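You operate a simulated robot arm through the tools that you are given. There is no shell and no other tool.

You are at the controls of a simulated robot arm. One attempt, no reset.

## Task
Shut the upper shelf and roll trolley and cart back in.
Fine: each to within 3 cm of the end of its way; take each brake off first, and put it on again after.

Only the result counts: the job must be done as asked and must still hold three seconds after the hand-in. Knocking over, shifting, dropping, spilling or breaking anything else fails it.

## Robot
A 7-joint arm with a fingered hand, fixed in place. Base frame: the origin is on the floor under the middle of its stand, x ahead of it, y to its left, z up. Readings come in mm, degrees, newtons and seconds.
It reaches about 1085 mm from its shoulder. Its first joint turns from -166.0 to 166.0 degrees. Payload 3.7 kg.
The tool frame sits at the grasp point between the pads (the TCP): z along the fingers, y along the line on which they close. The tips reach 25 mm beyond it. The gripper opens to 88 mm; its body begins 29 mm behind the TCP. The gripper is a hand of 5 fingers: y runs from the thumb to the fingers, the wrist lies at [-13, -106, -174] in the tool frame, and closing takes about 1.5 s.
Orientation is that of the tool frame in the base frame, as a unit quaternion [w, x, y, z]. With the fingers straight down and the wrist toward the robot, the tool's x, y and z point along [0, 1, 0], [1, 0, 0] and [0, 0, -1] of the base frame.

## Interface
- The arm moves only by the tool jog_arm. Its arguments are lists of equal length, an entry for each row: "translation": the shift along the base's x, y, z in mm, a list of three; "angular": the turn, a rotation vector about the base's x, y, z in degrees, a list of three. In form: {"translation": [[x, y, z], ...], "angular": [[rx, ry, rz], ...]}. A call has 1 to 20 rows; each row is the pose to reach, as a shift and turn from the pose commanded when the call began. "grip" is the closure in counts, from 0 (fully open) to 255 (shut), set as the call begins (left out, the last holds). Rows are played at 5 a second. More than 50 mm and 8.6 degrees between two rows, or a gripper value outside its range, and nothing of the call is played. A pose out of reach is approached as far as the arm can. The call stops where the force on the tool passes 50 N (or 10 N more than at its start, if that is more) or the arm is blocked; 0.2 s more then pass. Each finger travels about 108 mm/s and halts on what it meets, pressing with about 29 N; the grip force reading is that of the motor and also rises with nothing between the fingers. The clock runs only during rows and for 0.2 s after the last one: add rows that repeat a pose to give the fingers time. The reply holds the time, the measured pose of the TCP, the force on the tool along the base axes, the opening and the grip force, in the units named above and with some noise, with the torque about the TCP (base axes, N m) and any sound that the robot's microphone picked up, and new pictures: "pictures" is both (left out), scene, wrist or none.
- Cameras (640 x 400 px; columns grow to the right, rows downward): "scene" is fixed at [401.1, -645.1, 1371]; the picture's right is [0.93, -0.36, 0.00], its down [-0.15, -0.37, -0.92] and it looks along [0.33, 0.85, -0.40] (base axes); focal length 311 px, centre (320, 200). "wrist" rides on the gripper at [59, -79, -105] in the tool frame; the picture's right is [-0.73, 0.32, -0.61], its down [-0.62, -0.68, 0.38] and it looks along [-0.29, 0.66, 0.70] (tool axes); focal length 234 px, centre (320, 200). There is no depth. A picture from a camera that has moved, and an enlarged one, comes with that camera's place and axes in the base frame and with its lens. The place of the scene camera against the robot may be out by one fixed shift of up to 18 mm in any direction.
- preshape(shape): the hand has 5 fingers and takes this shape, open, in about a second: jaw (thumb against the fingers, like two jaws); tri (thumb and two fingers); tip (a fingertip pinch); poke (one finger out to press); point (the index stretched); flat (the hand flat); cup (the hand cupped); fist (a fist). The gripper value then closes the fingers along that shape, each until it touches; the sizes above hold for jaw. It gives what a move gives, with no picture.
- close_up(camera, box): a new picture of the part [left, top, right, bottom] of that camera's present view, enlarged. It takes no simulated time.
- finish_job(): hands the job in; it is judged then, once.

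Places have to be worked out from the pictures, the camera data and where the tool is seen. Open the gripper and draw the arm clear of the work before you hand the job in, unless the task says otherwise.

The tools are called as a command line: name --argument value ..., lists and objects as JSON in quotes. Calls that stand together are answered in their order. jog_arm: Moves the arm, as the interface text tells. Its arguments: {"type":"object","properties":{"translation":{"type":"array","items":{"type":"array","items":{"type":"number"}}},"angular":{"type":"array","items":{"type":"array","items":{"type":"number"}}},"grip":{"type":"number"},"pictures":{"type":"string","enum":["both","scene","wrist","none"]}},"required":["translation","angular"]} The other tools are called the same way: preshape (shape) gives the hand a shape; close_up (camera, box) takes an enlarged picture of a part of a camera's view; finish_job () hands the job in.

At the start:

```text
clock: 0.0
tcp_pos: [513.4, 319.4, 1164.1]
orientation: [0.0, 0.708, 0.707, -0.001]
wrist_force: [-0.9, 0.0, 0.4]
moment: [-0.02, 0.02, 0.04]
opening: 87.4
grip_force: 0.1
shape: jaw
```

scene: 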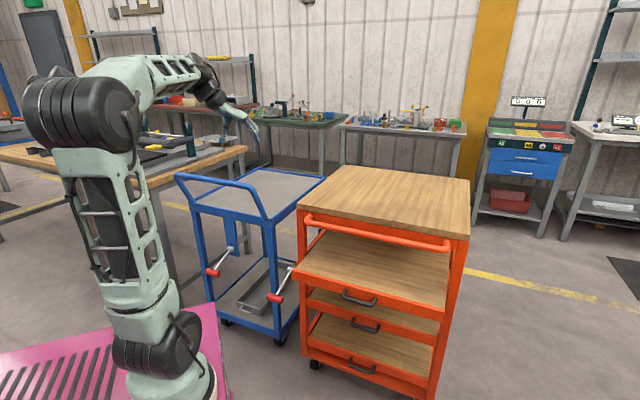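
wrist: 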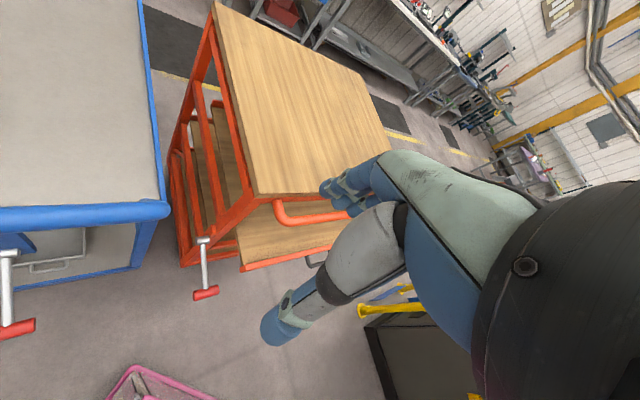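

I see a blue trolley and an orange cart with a pulled-out upper shelf, and red-handled levers that are probably brakes. I take close-ups to locate everything first.

close_up --camera "scene" --box '[280, 160, 480, 400]'

close_up --camera "scene" --box '[160, 160, 340, 350]'

close_up --camera "wrist" --box '[0, 100, 360, 400]'

close_up --camera "wrist" --box '[140, 0, 400, 300]'

```text
1.67 times, centred on (380, 280) of scene
camera zoom: at [401.1, -645.1, 1371.0], right [0.93, -0.36, 0.0], down [-0.15, -0.37, -0.92], along [0.33, 0.85, -0.4], focal length 518 px, centre (220, 67)
```

zoom: 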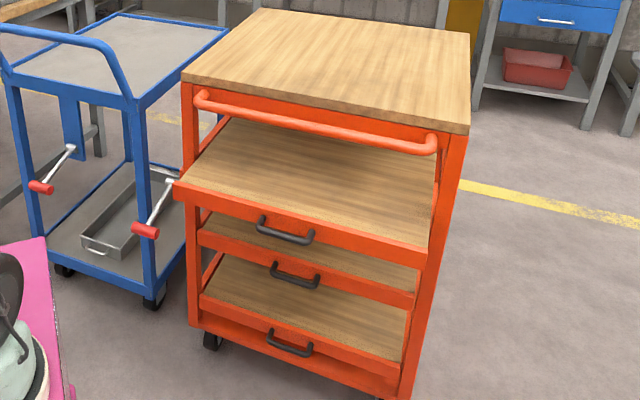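

```text
2.11 times, centred on (250, 255) of scene
camera zoom: at [401.1, -645.1, 1371.0], right [0.93, -0.36, 0.0], down [-0.15, -0.37, -0.92], along [0.33, 0.85, -0.4], focal length 654 px, centre (467, 84)
```

zoom: 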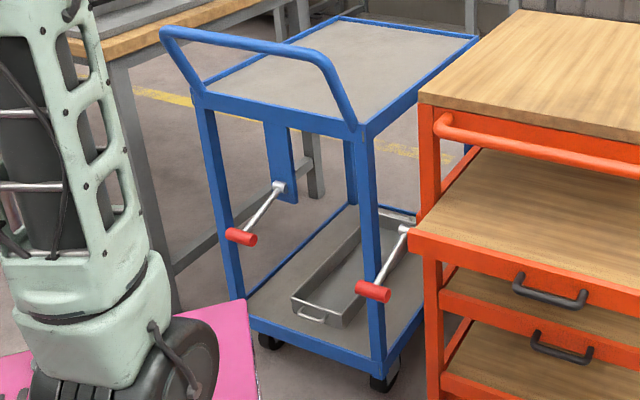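

```text
1.33 times, centred on (180, 250) of wrist
camera zoom: at [434.7, 379.5, 1267.5], right [0.32, -0.73, 0.61], down [-0.68, -0.62, -0.38], along [0.66, -0.29, -0.7], focal length 312 px, centre (507, 133)
```

zoom: 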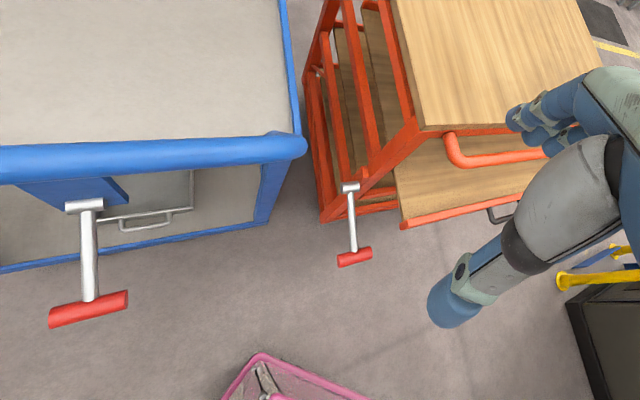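

```text
1.33 times, centred on (270, 150) of wrist
camera zoom: at [434.7, 379.5, 1267.5], right [0.32, -0.73, 0.61], down [-0.68, -0.62, -0.38], along [0.66, -0.29, -0.7], focal length 312 px, centre (387, 267)
```

zoom: 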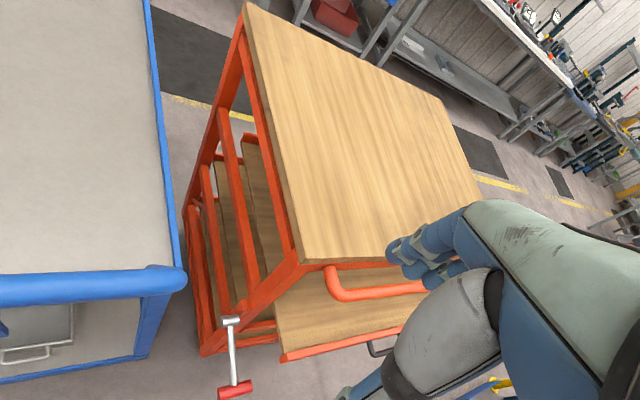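

The lever grips look to be near (371, 516, 566) on the trolley and (573, 273, 572) on the cart. Both vehicles face the robot, turned about 45°. I yaw the hand 45° and move to where the wrist camera can look closely at the trolley's lever.

jog_arm --translation '[[-20, 16, -28], [-40, 32, -56], [-60, 48, -84], [-80, 64, -112], [-100, 80, -140], [-120, 96, -168], [-140, 112, -196], [-160, 128, -224], [-180, 144, -250]]' --angular '[[0, 0, 5], [0, 0, 10], [0, 0, 15], [0, 0, 20], [0, 0, 25], [0, 0, 30], [0, 0, 35], [0, 0, 40], [0, 0, 45]]'

```text
clock: 2.0
tcp_pos: [334.0, 463.6, 913.2]
orientation: [0.0, 0.382, 0.924, 0.0]
wrist_force: [-0.2, -0.6, -0.2]
moment: [0.0, 0.03, -0.01]
opening: 87.6
grip_force: 0.1
shape: jaw
camera wrist: at [236.2, 450.8, 1017.4], right [0.74, -0.28, 0.61], down [-0.04, -0.92, -0.38], along [0.67, 0.26, -0.7], focal length 234 px, centre (320, 200)
```

scene: 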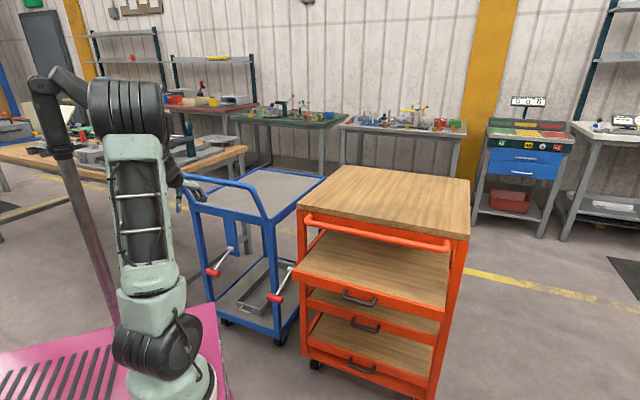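
wrist: 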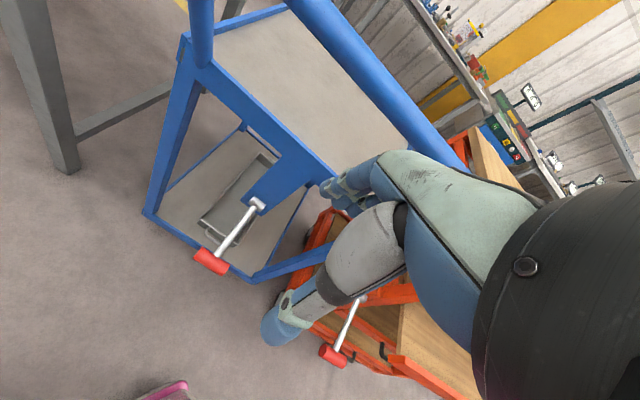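

The wrist view confirms the trolley grip near (369, 515, 566) and its pivot near (457, 602, 609). I zoom in to look for brake markings.

close_up --camera "wrist" --box '[130, 130, 330, 300]'

close_up --camera "wrist" --box '[270, 180, 480, 400]'

close_up --camera "scene" --box '[190, 230, 310, 310]'

```text
2.35 times, centred on (230, 215) of wrist
camera zoom: at [236.2, 450.8, 1017.4], right [0.74, -0.28, 0.61], down [-0.04, -0.92, -0.38], along [0.67, 0.26, -0.7], focal length 551 px, centre (532, 165)
```

zoom: 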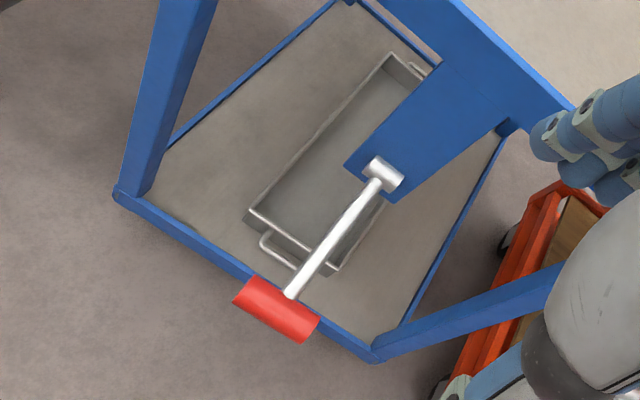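

```text
1.82 times, centred on (375, 290) of wrist
camera zoom: at [236.2, 450.8, 1017.4], right [0.74, -0.28, 0.61], down [-0.04, -0.92, -0.38], along [0.67, 0.26, -0.7], focal length 426 px, centre (220, 36)
```

zoom: 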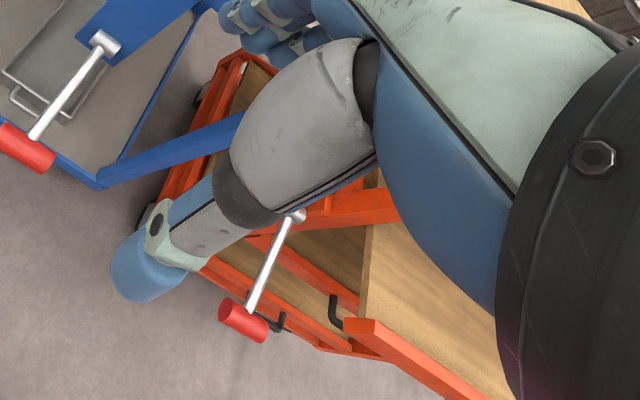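

```text
5.00 times, centred on (250, 270) of scene
camera zoom: at [401.1, -645.1, 1371.0], right [0.93, -0.36, 0.0], down [-0.15, -0.37, -0.92], along [0.33, 0.85, -0.4], focal length 1554 px, centre (670, -150)
```

zoom: 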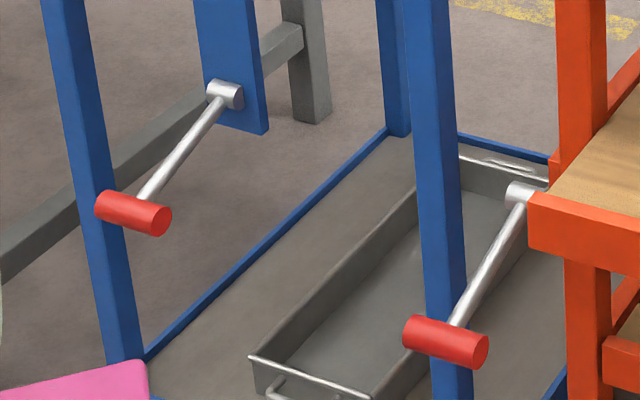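

There are no markings, so I'll have to find which way the lever goes by touch. I switch the hand to a narrower "tri" shape and see how its fingers sit.

preshape --shape "tri"

close_up --camera "wrist" --box '[200, 100, 520, 380]'

close_up --camera "scene" --box '[130, 130, 290, 250]'

```text
clock: 2.9
tcp_pos: [334.0, 464.2, 914.0]
orientation: [0.0, 0.383, 0.924, 0.001]
wrist_force: [-0.5, -0.3, -0.1]
moment: [0.02, -0.02, 0.0]
opening: 87.6
grip_force: 0.1
shape: tri
```

```text
1.43 times, centred on (360, 240) of wrist
camera zoom: at [236.5, 450.9, 1017.7], right [0.74, -0.29, 0.61], down [-0.04, -0.92, -0.38], along [0.67, 0.26, -0.7], focal length 334 px, centre (263, 143)
```

zoom: 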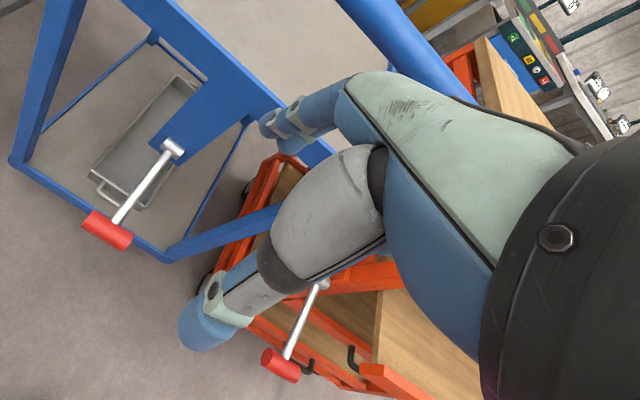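

```text
3.33 times, centred on (210, 190) of scene
camera zoom: at [401.1, -645.1, 1371.0], right [0.93, -0.36, 0.0], down [-0.15, -0.37, -0.92], along [0.33, 0.85, -0.4], focal length 1036 px, centre (687, 233)
```

zoom: 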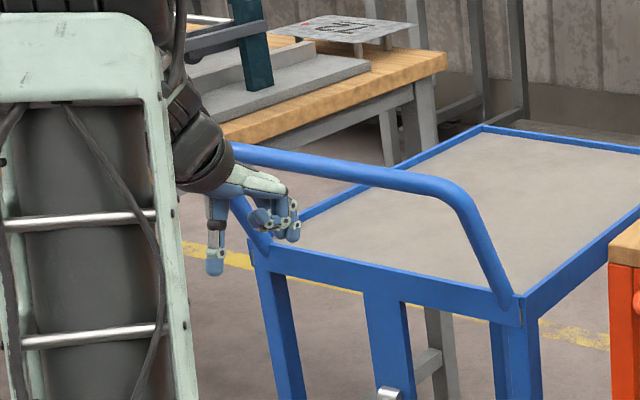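

In "tri" the fingers curl down while the back of the hand is nearly level. A flat hand could slide under the T-bar and lift it, so I try that shape and look.

preshape --shape "flat"

close_up --camera "wrist" --box '[200, 100, 520, 380]'

close_up --camera "scene" --box '[130, 130, 290, 250]'

```text
clock: 3.8
tcp_pos: [333.9, 462.6, 914.1]
orientation: [0.0, 0.384, 0.923, 0.0]
wrist_force: [0.2, 0.3, 0.1]
moment: [-0.02, -0.03, 0.01]
opening: 0.1
grip_force: 0.0
shape: flat
```

```text
1.43 times, centred on (360, 240) of wrist
camera zoom: at [236.5, 450.9, 1017.7], right [0.74, -0.29, 0.61], down [-0.04, -0.92, -0.38], along [0.67, 0.26, -0.7], focal length 334 px, centre (263, 143)
```

zoom: 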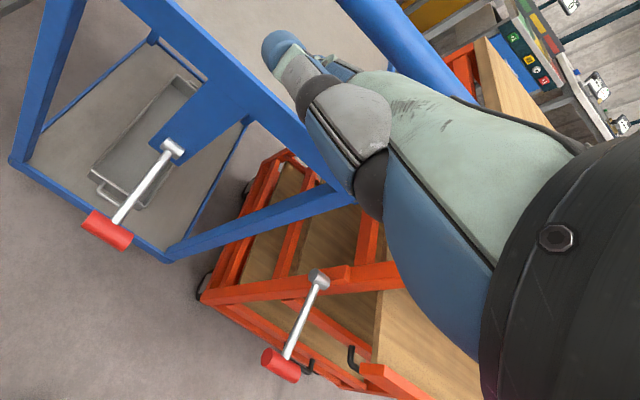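

```text
3.33 times, centred on (210, 190) of scene
camera zoom: at [401.1, -645.1, 1371.0], right [0.93, -0.36, 0.0], down [-0.15, -0.37, -0.92], along [0.33, 0.85, -0.4], focal length 1036 px, centre (687, 233)
```

zoom: 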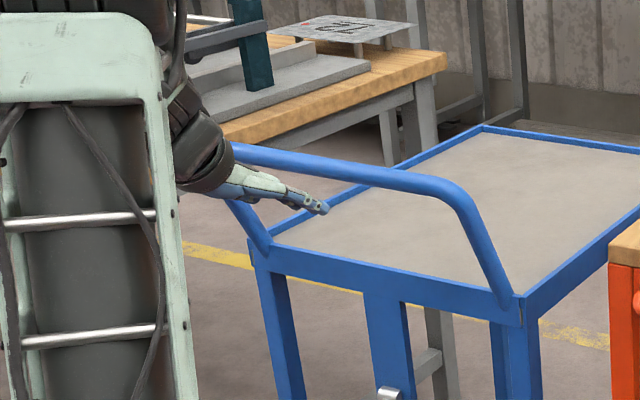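

Flat, the fingers point forward and down, with the tips about 116 mm ahead of the TCP. I back off from the trolley handle, shift left of the lever, and descend with a 10° pitch-up. From there I can slide the blade of the hand under the T-bar.

jog_arm --translation '[[-23, -23, 0], [-45, -45, 0], [-60.8, -25.6, -40], [-76.4, -6.2, -80], [-92.2, 13.2, -120], [-107.9, 32.7, -160], [-123.6, 52, -200], [-139.4, 71.4, -240], [-137.5, 73.3, -288]]' --angular '[[0, 0, 0], [1.4, -1.4, 0], [2.8, -2.8, 0], [4.2, -4.2, 0], [5.6, -5.6, 0], [7.07, -7.07, 0], [7.07, -7.07, 0], [7.07, -7.07, 0], [7.07, -7.07, 0]]'

```text
clock: 5.8
tcp_pos: [194.3, 536.1, 626.2]
orientation: [0.033, 0.38, 0.921, 0.081]
wrist_force: [0.9, -0.2, 0.0]
moment: [0.03, 0.0, -0.01]
opening: 0.0
grip_force: 0.1
shape: flat
camera wrist: at [84.9, 512.1, 714.4], right [0.66, -0.36, 0.65], down [0.01, -0.87, -0.5], along [0.75, 0.34, -0.57], focal length 234 px, centre (320, 200)
```

scene: 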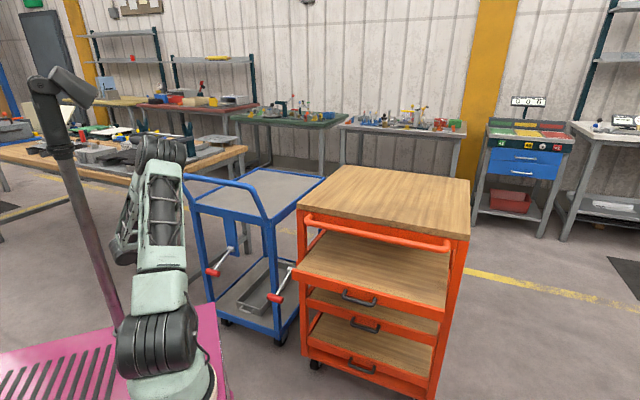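
wrist: 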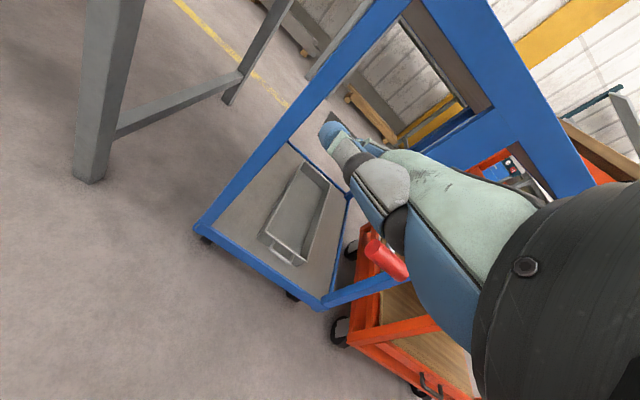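

A pole stands on the robot's base near (60, 330), so I should keep the forearm away from it and not go further left. I zoom in to see how the flat fingers and the red bar sit relative to each other.

close_up --camera "wrist" --box '[280, 90, 480, 290]'

close_up --camera "scene" --box '[20, 50, 260, 340]'

```text
2.00 times, centred on (380, 190) of wrist
camera zoom: at [84.9, 512.1, 714.4], right [0.66, -0.36, 0.65], down [0.01, -0.87, -0.5], along [0.75, 0.34, -0.57], focal length 468 px, centre (200, 220)
```

zoom: 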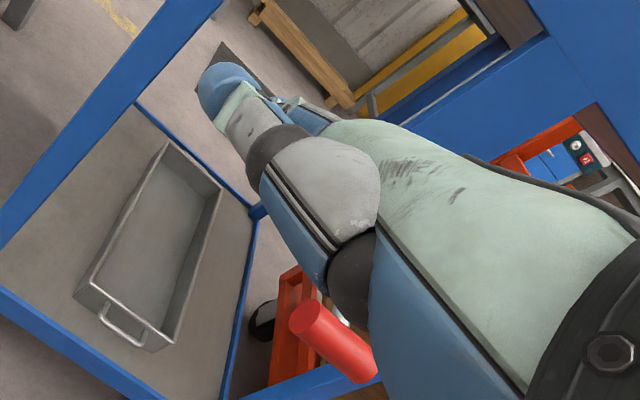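

```text
1.38 times, centred on (140, 195) of scene
camera zoom: at [401.1, -645.1, 1371.0], right [0.93, -0.36, 0.0], down [-0.15, -0.37, -0.92], along [0.33, 0.85, -0.4], focal length 429 px, centre (568, 207)
```

zoom: 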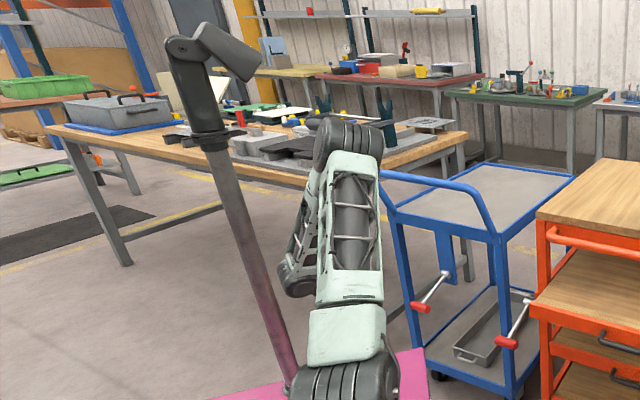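

The geometry agrees with my estimate of the bar at about (372, 516, 566). I shift right a little, away from the pole, and descend beside the lever to below the T-bar's height.

jog_arm --translation '[[12, -12, -35], [22, -22, -70], [22, -22, -108], [22, -22, -145]]' --angular '[[0, 0, 0], [0, 0, 0], [0, 0, 0], [0, 0, 0]]'

```text
clock: 6.8
tcp_pos: [218.2, 515.3, 479.6]
orientation: [0.034, 0.382, 0.92, 0.079]
wrist_force: [-0.6, -0.5, 0.2]
moment: [0.01, 0.0, -0.03]
opening: 0.0
grip_force: 0.1
shape: flat
camera wrist: at [108.0, 490.0, 568.3], right [0.66, -0.36, 0.65], down [0.01, -0.87, -0.5], along [0.75, 0.34, -0.57], focal length 234 px, centre (320, 200)
```

scene: 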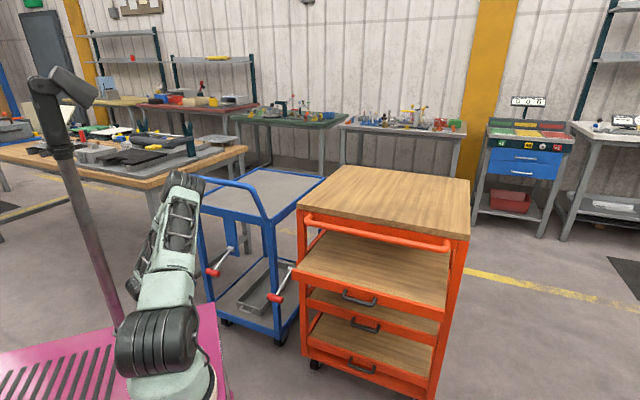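
wrist: 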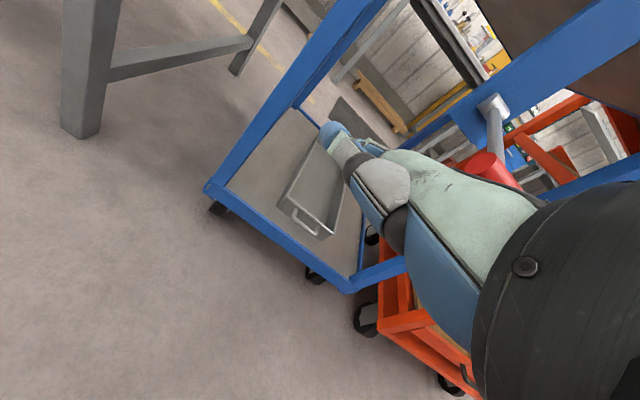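

The hand is now just below bar height, to the left of the lever. I slide right and forward to bring the fingers under the T-bar.

jog_arm --translation '[[25, -25, 0], [50, -50, 0], [76, -76, 0], [98, -53, 0]]' --angular '[[0, 0, 0], [0, 0, 0], [0, 0, 0], [0, 0, 0]]'

```text
clock: 7.8
tcp_pos: [316.0, 460.7, 480.7]
orientation: [0.034, 0.382, 0.92, 0.081]
wrist_force: [-0.6, -0.2, -0.5]
moment: [0.0, -0.04, 0.03]
opening: 0.1
grip_force: 0.0
shape: flat
camera wrist: at [206.2, 436.4, 569.7], right [0.66, -0.36, 0.65], down [0.01, -0.87, -0.5], along [0.75, 0.34, -0.57], focal length 234 px, centre (320, 200)
```

scene: 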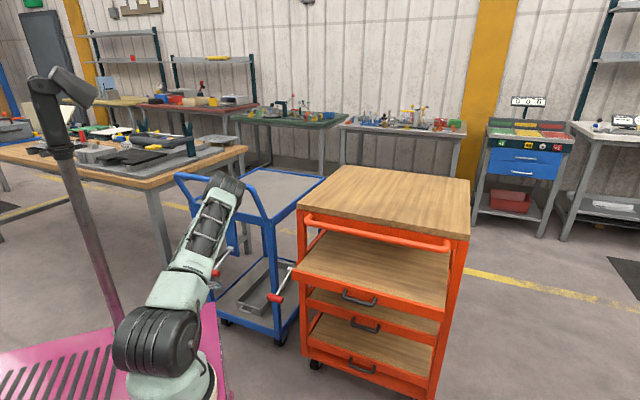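
wrist: 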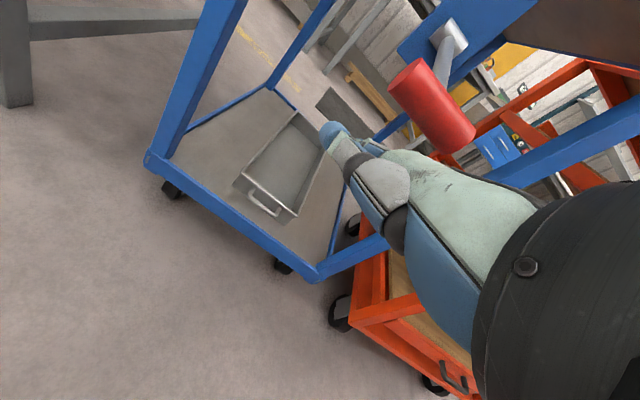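

The T-bar is now right above the back of the fingers. I lift in small steps to see whether the lever goes up.

jog_arm --translation '[[0, 0, 10], [0, 0, 20], [0, 0, 30], [0, 0, 40], [0, 0, 50]]' --angular '[[0, 0, 0], [0, 0, 0], [0, 0, 0], [0, 0, 0], [0, 0, 0]]'

```text
clock: 9.0
tcp_pos: [316.3, 461.4, 530.4]
orientation: [0.033, 0.38, 0.921, 0.08]
wrist_force: [-1.4, -2.2, -2.7]
moment: [0.01, 0.06, -0.05]
opening: 80.9
grip_force: 0.0
shape: flat
camera wrist: at [206.6, 436.5, 619.5], right [0.66, -0.36, 0.65], down [0.01, -0.87, -0.5], along [0.75, 0.34, -0.57], focal length 234 px, centre (320, 200)
```

scene: 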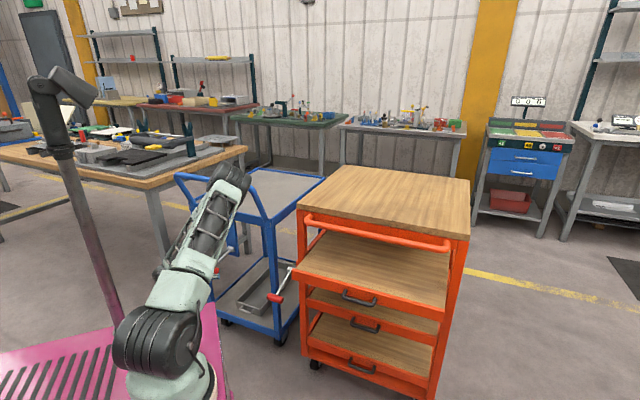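
wrist: 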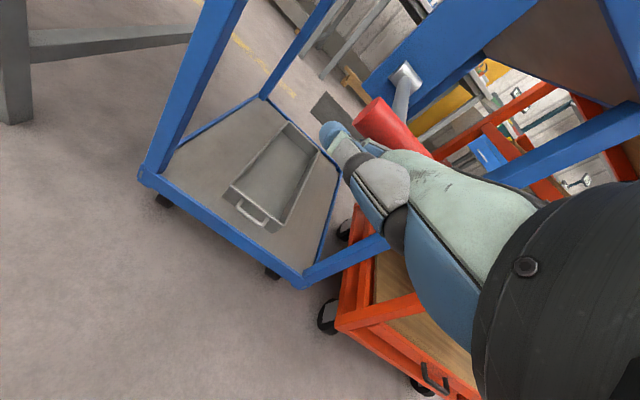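

Contact force is light at about 3 N, and the lever may be starting to move. I keep lifting in small steps and watch the force.

jog_arm --translation '[[0, 0, 10], [0, 0, 20], [0, 0, 30]]' --angular '[[0, 0, 0], [0, 0, 0], [0, 0, 0]]'

close_up --camera "scene" --box '[170, 160, 330, 320]'

```text
clock: 9.8
tcp_pos: [316.6, 461.5, 561.3]
orientation: [0.034, 0.381, 0.92, 0.081]
wrist_force: [-1.3, 0.3, -0.9]
moment: [-0.01, -0.02, -0.03]
opening: 80.6
grip_force: 0.1
shape: flat
camera wrist: at [206.3, 436.8, 649.5], right [0.66, -0.36, 0.65], down [0.01, -0.87, -0.5], along [0.75, 0.34, -0.57], focal length 234 px, centre (320, 200)
```

scene: 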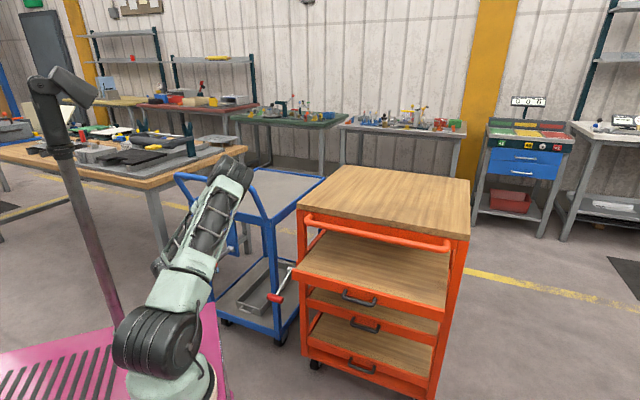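
wrist: 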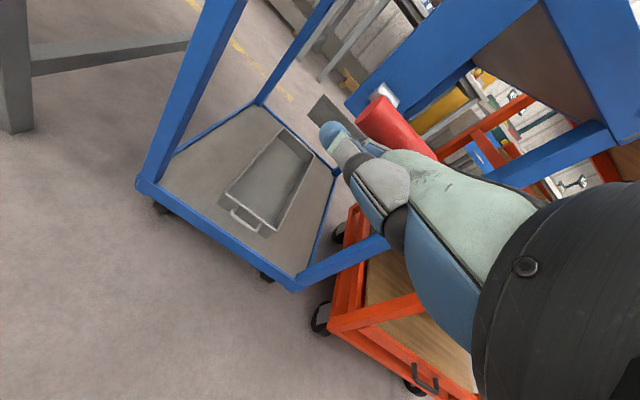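

```text
2.50 times, centred on (250, 240) of scene
camera zoom: at [401.1, -645.1, 1371.0], right [0.93, -0.36, 0.0], down [-0.15, -0.37, -0.92], along [0.33, 0.85, -0.4], focal length 777 px, centre (495, 100)
```

zoom: 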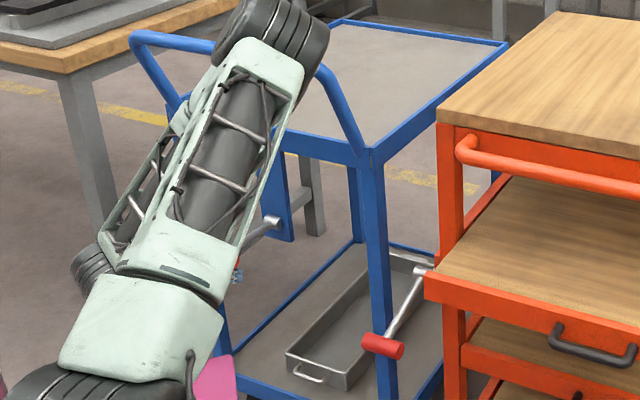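

The lever is clearly rising with the hand at low force, so the brake releases upward. I keep lifting until it reaches its stop.

jog_arm --translation '[[0, 0, 10], [0, 0, 20], [0, 0, 30], [0, 0, 40]]' --angular '[[0, 0, 0], [0, 0, 0], [0, 0, 0], [0, 0, 0]]'

close_up --camera "scene" --box '[170, 160, 330, 320]'

```text
clock: 10.8
tcp_pos: [315.9, 459.4, 599.3]
orientation: [0.034, 0.38, 0.921, 0.08]
wrist_force: [-0.7, -1.4, -2.1]
moment: [-0.11, 0.16, -0.02]
opening: 80.7
grip_force: 0.0
shape: flat
camera wrist: at [206.8, 436.0, 689.1], right [0.66, -0.36, 0.65], down [0.01, -0.87, -0.5], along [0.75, 0.34, -0.57], focal length 234 px, centre (320, 200)
```

scene: 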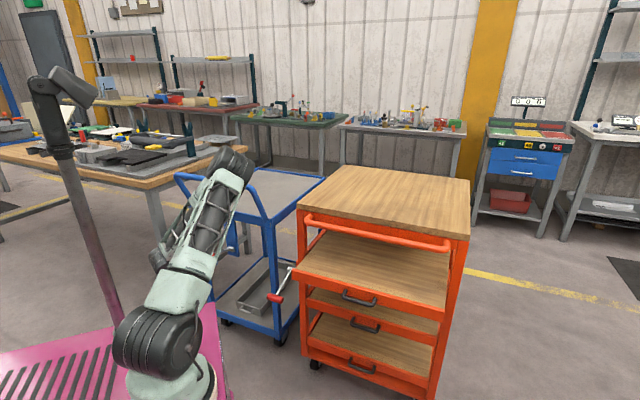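
wrist: 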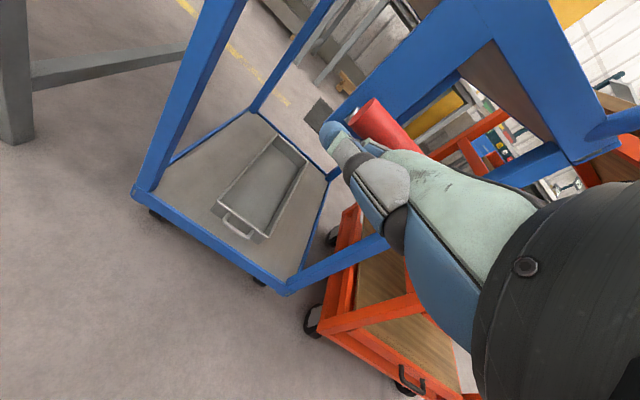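

```text
2.50 times, centred on (250, 240) of scene
camera zoom: at [401.1, -645.1, 1371.0], right [0.93, -0.36, 0.0], down [-0.15, -0.37, -0.92], along [0.33, 0.85, -0.4], focal length 777 px, centre (495, 100)
```

zoom: 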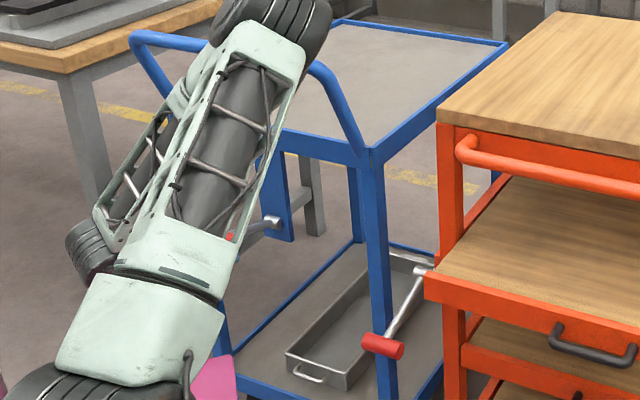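

The T-bar is now at about z = 662, roughly 23° above level, and force is still low. I continue up to find the end stop.

jog_arm --translation '[[0, 0, 8], [0, 0, 16], [0, 0, 24], [0, 0, 32], [0, 0, 40]]' --angular '[[0, 0, 0], [0, 0, 0], [0, 0, 0], [0, 0, 0], [0, 0, 0]]'

close_up --camera "scene" --box '[170, 160, 330, 320]'

```text
clock: 12.0
tcp_pos: [317.1, 461.6, 639.9]
orientation: [0.033, 0.382, 0.92, 0.081]
wrist_force: [0.1, 0.1, -0.2]
moment: [-0.01, -0.03, 0.0]
opening: 80.6
grip_force: 0.1
shape: flat
camera wrist: at [207.0, 436.7, 729.3], right [0.66, -0.36, 0.65], down [0.01, -0.87, -0.5], along [0.75, 0.34, -0.57], focal length 234 px, centre (320, 200)
```

scene: 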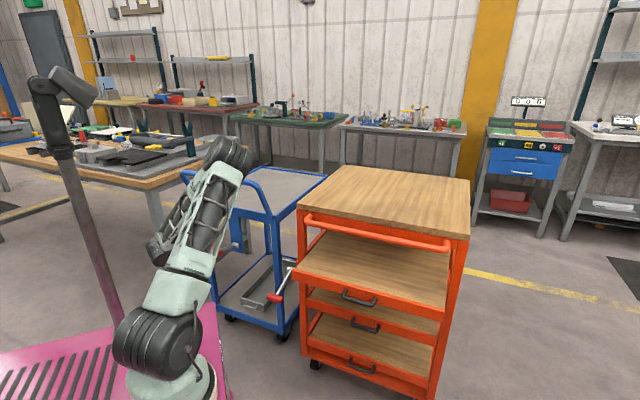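
wrist: 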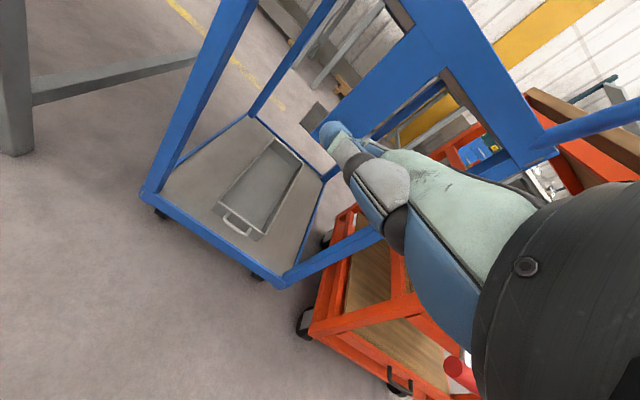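

```text
2.50 times, centred on (250, 240) of scene
camera zoom: at [401.1, -645.1, 1371.0], right [0.93, -0.36, 0.0], down [-0.15, -0.37, -0.92], along [0.33, 0.85, -0.4], focal length 777 px, centre (495, 100)
```

zoom: 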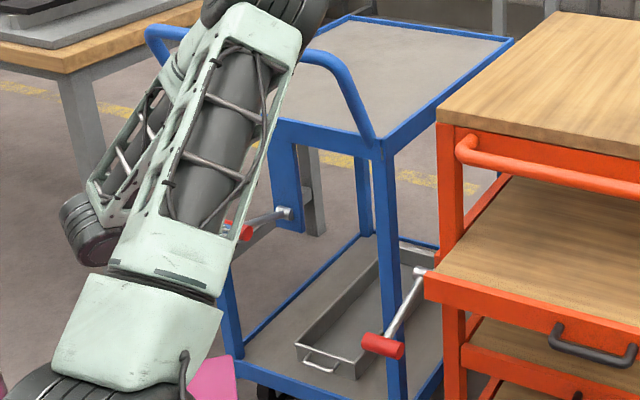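

The trolley itself has rolled about 40 mm back, so its brake is off and the lever is up at about +20°. I zoom in to check whether the hand still touches the lever before backing out.

close_up --camera "wrist" --box '[260, 60, 460, 260]'

close_up --camera "scene" --box '[200, 200, 280, 260]'

```text
2.00 times, centred on (360, 160) of wrist
camera zoom: at [207.0, 436.7, 729.3], right [0.66, -0.36, 0.65], down [0.01, -0.87, -0.5], along [0.75, 0.34, -0.57], focal length 468 px, centre (240, 280)
```

zoom: 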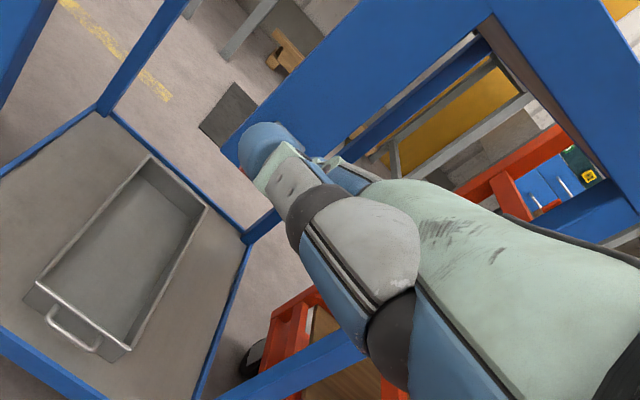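

```text
6.67 times, centred on (240, 230) of scene
camera zoom: at [401.1, -645.1, 1371.0], right [0.93, -0.36, 0.0], down [-0.15, -0.37, -0.92], along [0.33, 0.85, -0.4], focal length 2071 px, centre (853, 0)
```

zoom: 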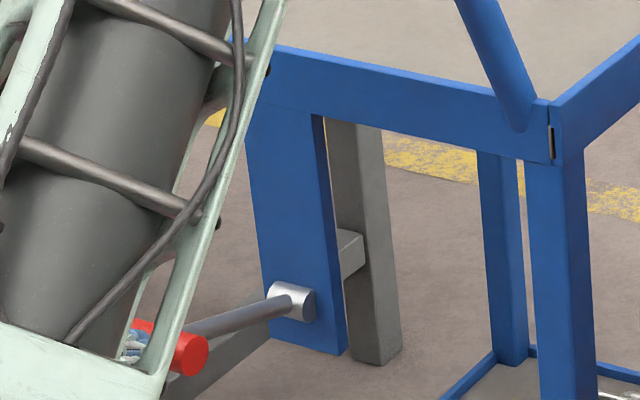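

The fingertips sit right beside the bar, so I back out slightly upward. Then I rise to handle height and make a fist to push the trolley.

jog_arm --translation '[[-14, -14, 8], [-30, -30, 16], [-40, -40, 50], [-40, -40, 95], [-40, -40, 140], [-40, -40, 185], [-40, -40, 230], [-40, -40, 260]]' --angular '[[0, 0, 0], [0, 0, 0], [0, 0, 0], [0, 0, 0], [2.8, -2.8, 0], [5.6, -5.6, 0], [8.5, -8.5, 0], [11.3, -11.3, 0]]' --pictures "none"

preshape --shape "fist"

jog_arm --translation '[[0, 0, 0], [0, 0, 0]]' --angular '[[4, -4, 0], [8.5, -8.5, 0]]'

close_up --camera "scene" --box '[150, 140, 310, 260]'

```text
clock: 13.8
tcp_pos: [274.7, 421.7, 901.4]
orientation: [0.087, 0.373, 0.9, 0.208]
wrist_force: [-0.2, 0.4, -0.1]
moment: [0.0, 0.01, 0.01]
opening: 80.6
grip_force: 0.0
shape: flat
```

```text
clock: 14.7
tcp_pos: [275.0, 420.6, 900.7]
orientation: [0.086, 0.373, 0.9, 0.208]
wrist_force: [-0.7, -0.9, 0.1]
moment: [-0.03, 0.0, -0.01]
opening: 0.2
grip_force: 0.1
shape: fist
```

```text
clock: 15.3
tcp_pos: [276.7, 422.3, 899.9]
orientation: [0.125, 0.362, 0.873, 0.302]
wrist_force: [-0.3, 0.5, -0.4]
moment: [-0.01, 0.0, 0.0]
opening: 0.1
grip_force: 0.0
shape: fist
camera wrist: at [144.4, 374.9, 933.6], right [0.43, -0.6, 0.68], down [0.23, -0.65, -0.72], along [0.87, 0.46, -0.14], focal length 234 px, centre (320, 200)
```

scene: 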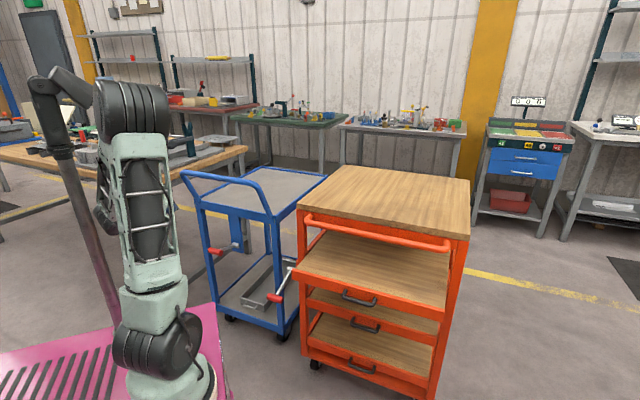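
wrist: 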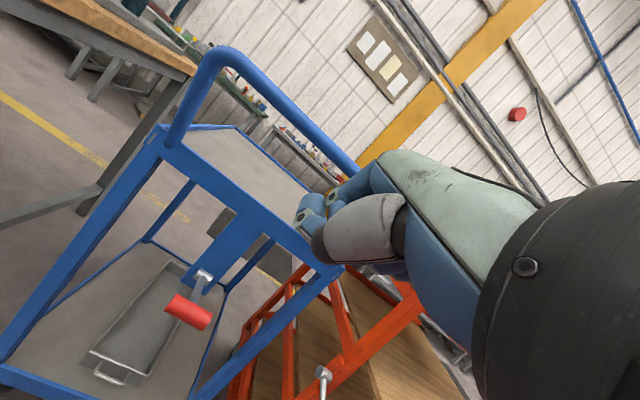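

```text
3.33 times, centred on (230, 200) of scene
camera zoom: at [401.1, -645.1, 1371.0], right [0.93, -0.36, 0.0], down [-0.15, -0.37, -0.92], along [0.33, 0.85, -0.4], focal length 1036 px, centre (620, 200)
```

zoom: 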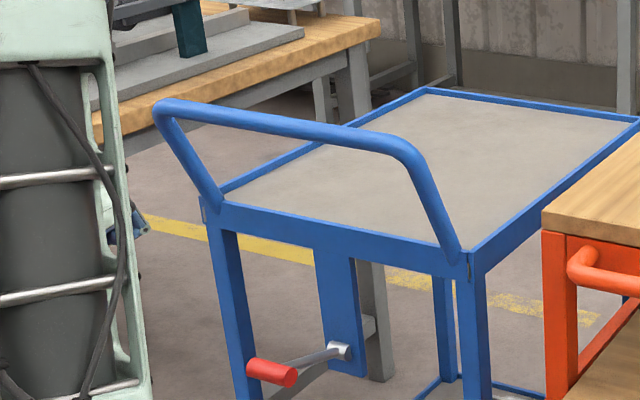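

The lever stays up and the trolley has shifted about 30 mm. The handle tube is near z = 948, about d = 718 along the push direction. I advance the fist towards the middle of the handle and look before making contact.

jog_arm --translation '[[28, 28, 0], [56, 56, 0], [84, 84, 0], [110, 110, 0]]' --angular '[[0, 0, 0], [0, 0, 0], [0, 0, 0], [0, 0, 0]]'

close_up --camera "scene" --box '[150, 140, 310, 260]'

```text
clock: 16.3
tcp_pos: [385.7, 532.0, 900.8]
orientation: [0.125, 0.362, 0.873, 0.302]
wrist_force: [0.4, -0.4, -0.5]
moment: [-0.01, 0.02, 0.0]
opening: 0.2
grip_force: 0.0
shape: fist
camera wrist: at [255.4, 485.8, 933.2], right [0.43, -0.6, 0.68], down [0.23, -0.65, -0.72], along [0.87, 0.46, -0.14], focal length 234 px, centre (320, 200)
```

scene: 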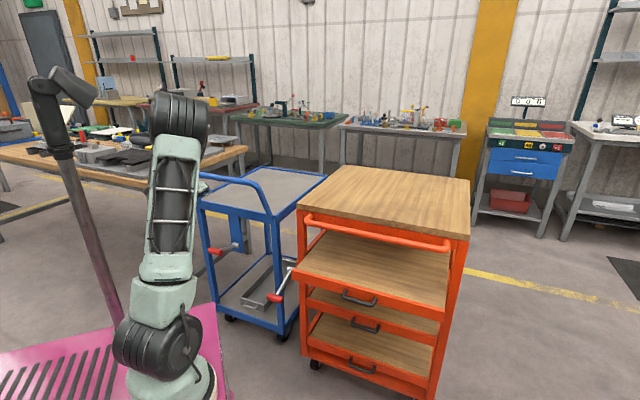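
wrist: 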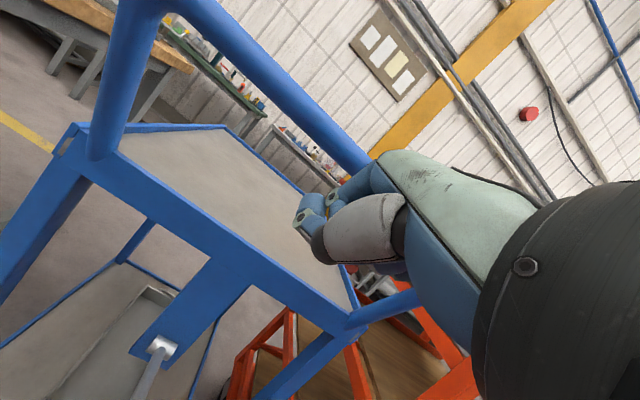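

```text
3.33 times, centred on (230, 200) of scene
camera zoom: at [401.1, -645.1, 1371.0], right [0.93, -0.36, 0.0], down [-0.15, -0.37, -0.92], along [0.33, 0.85, -0.4], focal length 1036 px, centre (620, 200)
```

zoom: 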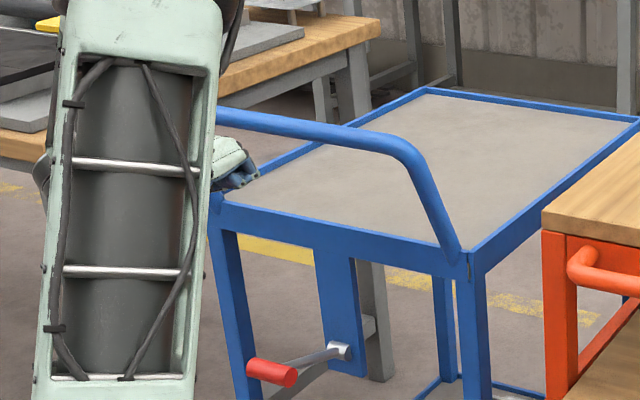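

The fist's foremost part looks lower than I assumed. I zoom in on it to align it with the tube's centre.

close_up --camera "scene" --box '[190, 160, 250, 205]'

close_up --camera "wrist" --box '[260, 120, 460, 320]'

```text
8.89 times, centred on (220, 182) of scene
camera zoom: at [401.1, -645.1, 1371.0], right [0.93, -0.36, 0.0], down [-0.15, -0.37, -0.92], along [0.33, 0.85, -0.4], focal length 2762 px, centre (1209, 356)
```

zoom: 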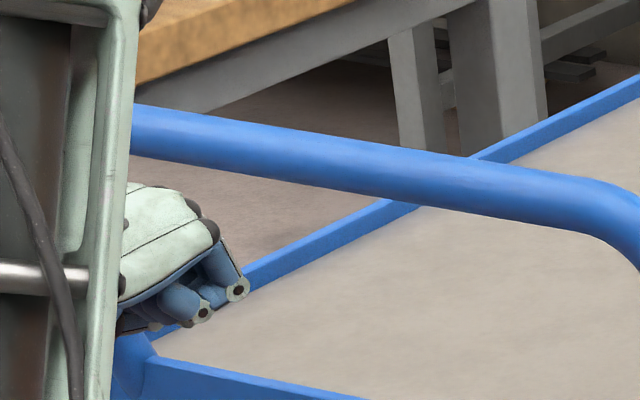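

```text
2.00 times, centred on (360, 220) of wrist
camera zoom: at [255.4, 485.8, 933.2], right [0.43, -0.6, 0.68], down [0.23, -0.65, -0.72], along [0.87, 0.46, -0.14], focal length 468 px, centre (240, 160)
```

zoom: 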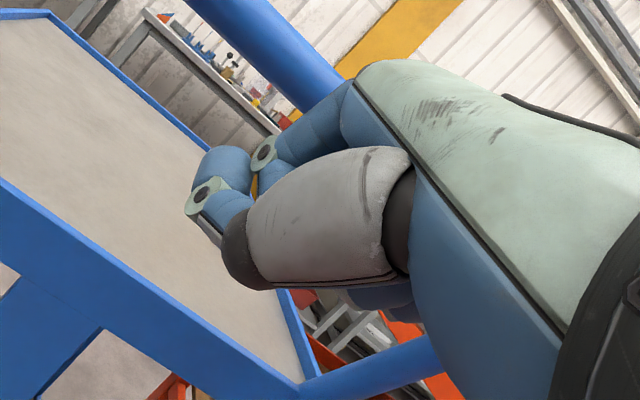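

The fist's front face is nearly vertical and sits about 32 mm below the tube's centre. I raise it by that much and push forward gently along +d in small steps.

jog_arm --translation '[[0, 0, 16], [0, 0, 32], [7, 7, 32], [14, 14, 32], [22, 22, 32], [30, 30, 32], [38, 38, 32], [46, 46, 32], [54, 54, 32]]' --angular '[[0, 0, 0], [0, 0, 0], [0, 0, 0], [0, 0, 0], [0, 0, 0], [0, 0, 0], [0, 0, 0], [0, 0, 0], [0, 0, 0]]'

close_up --camera "scene" --box '[150, 140, 310, 260]'

```text
clock: 18.3
tcp_pos: [441.4, 585.0, 932.3]
orientation: [0.125, 0.361, 0.874, 0.301]
wrist_force: [-0.1, -0.6, -0.1]
moment: [0.03, 0.0, 0.0]
opening: 0.4
grip_force: 0.1
shape: fist
camera wrist: at [308.9, 538.4, 965.4], right [0.43, -0.6, 0.68], down [0.23, -0.65, -0.72], along [0.87, 0.46, -0.14], focal length 234 px, centre (320, 200)
```

scene: 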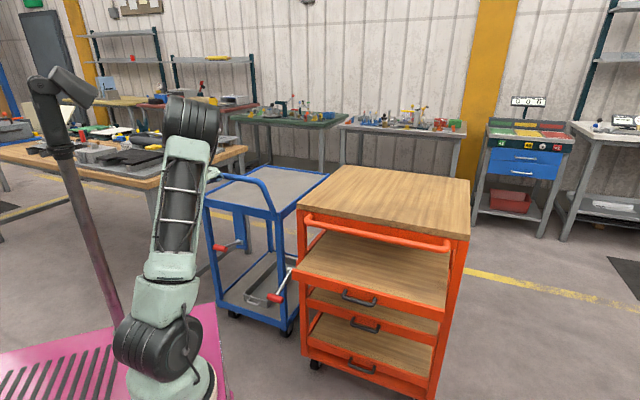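
wrist: 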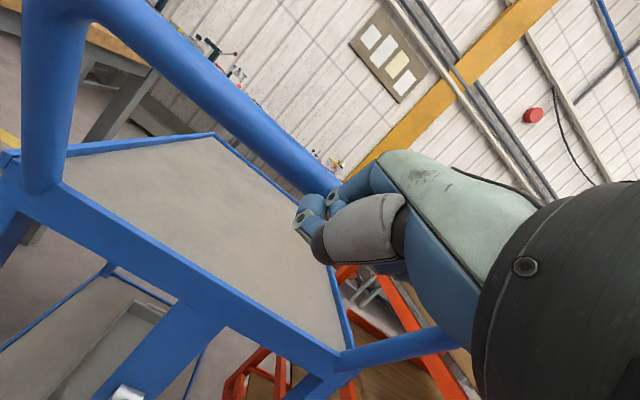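

```text
3.33 times, centred on (230, 200) of scene
camera zoom: at [401.1, -645.1, 1371.0], right [0.93, -0.36, 0.0], down [-0.15, -0.37, -0.92], along [0.33, 0.85, -0.4], focal length 1036 px, centre (620, 200)
```

zoom: 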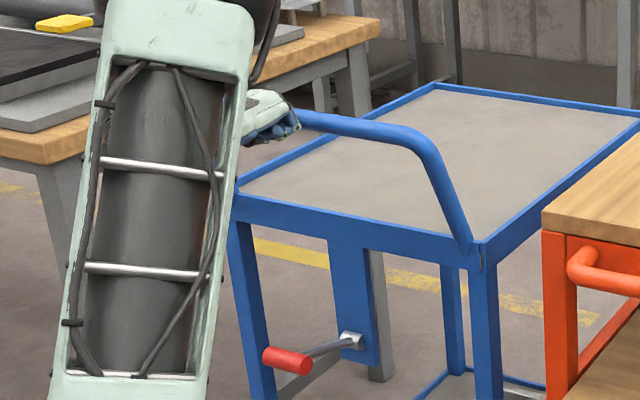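

The fist is on the handle and the trolley rolls easily. I continue pushing steadily along the same direction.

jog_arm --translation '[[9, 9, 0], [18, 18, 0], [27, 27, 0], [36, 36, 0], [45, 45, 0], [54, 54, 0], [63, 63, 0], [72, 72, 0]]' --angular '[[0, 0, 0], [0, 0, 0], [0, 0, 0], [0, 0, 0], [0, 0, 0], [0, 0, 0], [0, 0, 0], [0, 0, 0]]'

close_up --camera "scene" --box '[150, 140, 310, 260]'

```text
clock: 20.1
tcp_pos: [512.5, 656.7, 932.1]
orientation: [0.125, 0.361, 0.873, 0.302]
wrist_force: [-0.6, -0.1, -0.1]
moment: [0.02, 0.0, -0.01]
opening: 0.2
grip_force: 0.0
shape: fist
camera wrist: at [381.0, 610.9, 965.7], right [0.43, -0.6, 0.68], down [0.23, -0.65, -0.72], along [0.87, 0.46, -0.14], focal length 234 px, centre (320, 200)
```

scene: 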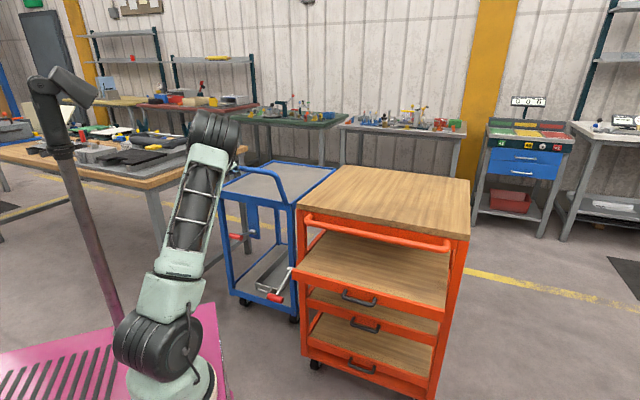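
wrist: 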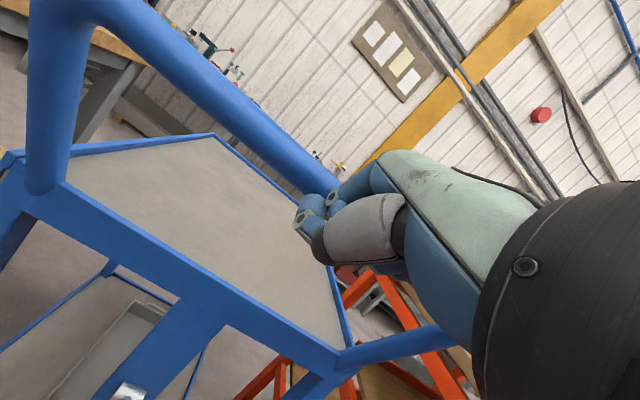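

```text
3.33 times, centred on (230, 200) of scene
camera zoom: at [401.1, -645.1, 1371.0], right [0.93, -0.36, 0.0], down [-0.15, -0.37, -0.92], along [0.33, 0.85, -0.4], focal length 1036 px, centre (620, 200)
```

zoom: 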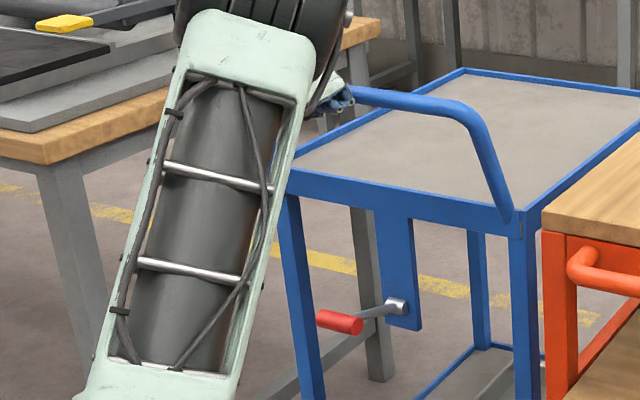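

The trolley has moved about 100 mm more with negligible force. I keep pushing.

jog_arm --translation '[[9, 9, 0], [18, 18, 0], [27, 27, 0], [36, 36, 0], [45, 45, 0], [54, 54, 0], [63, 63, 0], [72, 72, 0], [81, 81, 0], [90, 90, 0]]' --angular '[[0, 0, 0], [0, 0, 0], [0, 0, 0], [0, 0, 0], [0, 0, 0], [0, 0, 0], [0, 0, 0], [0, 0, 0], [0, 0, 0], [0, 0, 0]]'

close_up --camera "scene" --box '[150, 140, 310, 260]'

```text
clock: 22.2
tcp_pos: [591.3, 739.4, 935.7]
orientation: [0.125, 0.361, 0.873, 0.303]
wrist_force: [-19.5, -49.4, 3.9]
moment: [0.66, -0.27, -0.02]
opening: 80.5
grip_force: 0.0
shape: fist
stopped in row 10: the force on the tool passed its limit at 67 N (the readings are from after the stop); the commanded pose is now the measured one
camera wrist: at [459.9, 692.5, 968.8], right [0.43, -0.6, 0.68], down [0.23, -0.65, -0.72], along [0.87, 0.47, -0.14], focal length 234 px, centre (320, 200)
```

scene: 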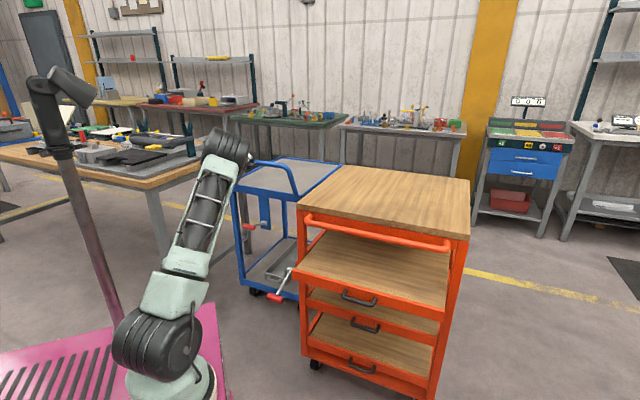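
wrist: 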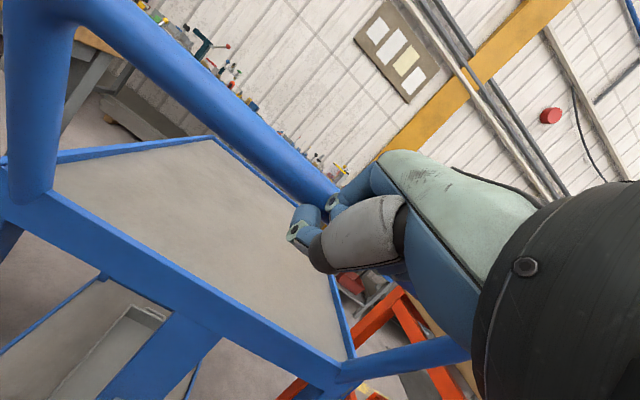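

```text
3.33 times, centred on (230, 200) of scene
camera zoom: at [401.1, -645.1, 1371.0], right [0.93, -0.36, 0.0], down [-0.15, -0.37, -0.92], along [0.33, 0.85, -0.4], focal length 1036 px, centre (620, 200)
```

zoom: 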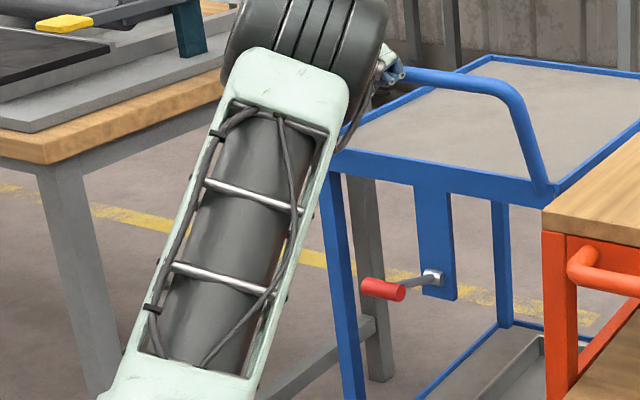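

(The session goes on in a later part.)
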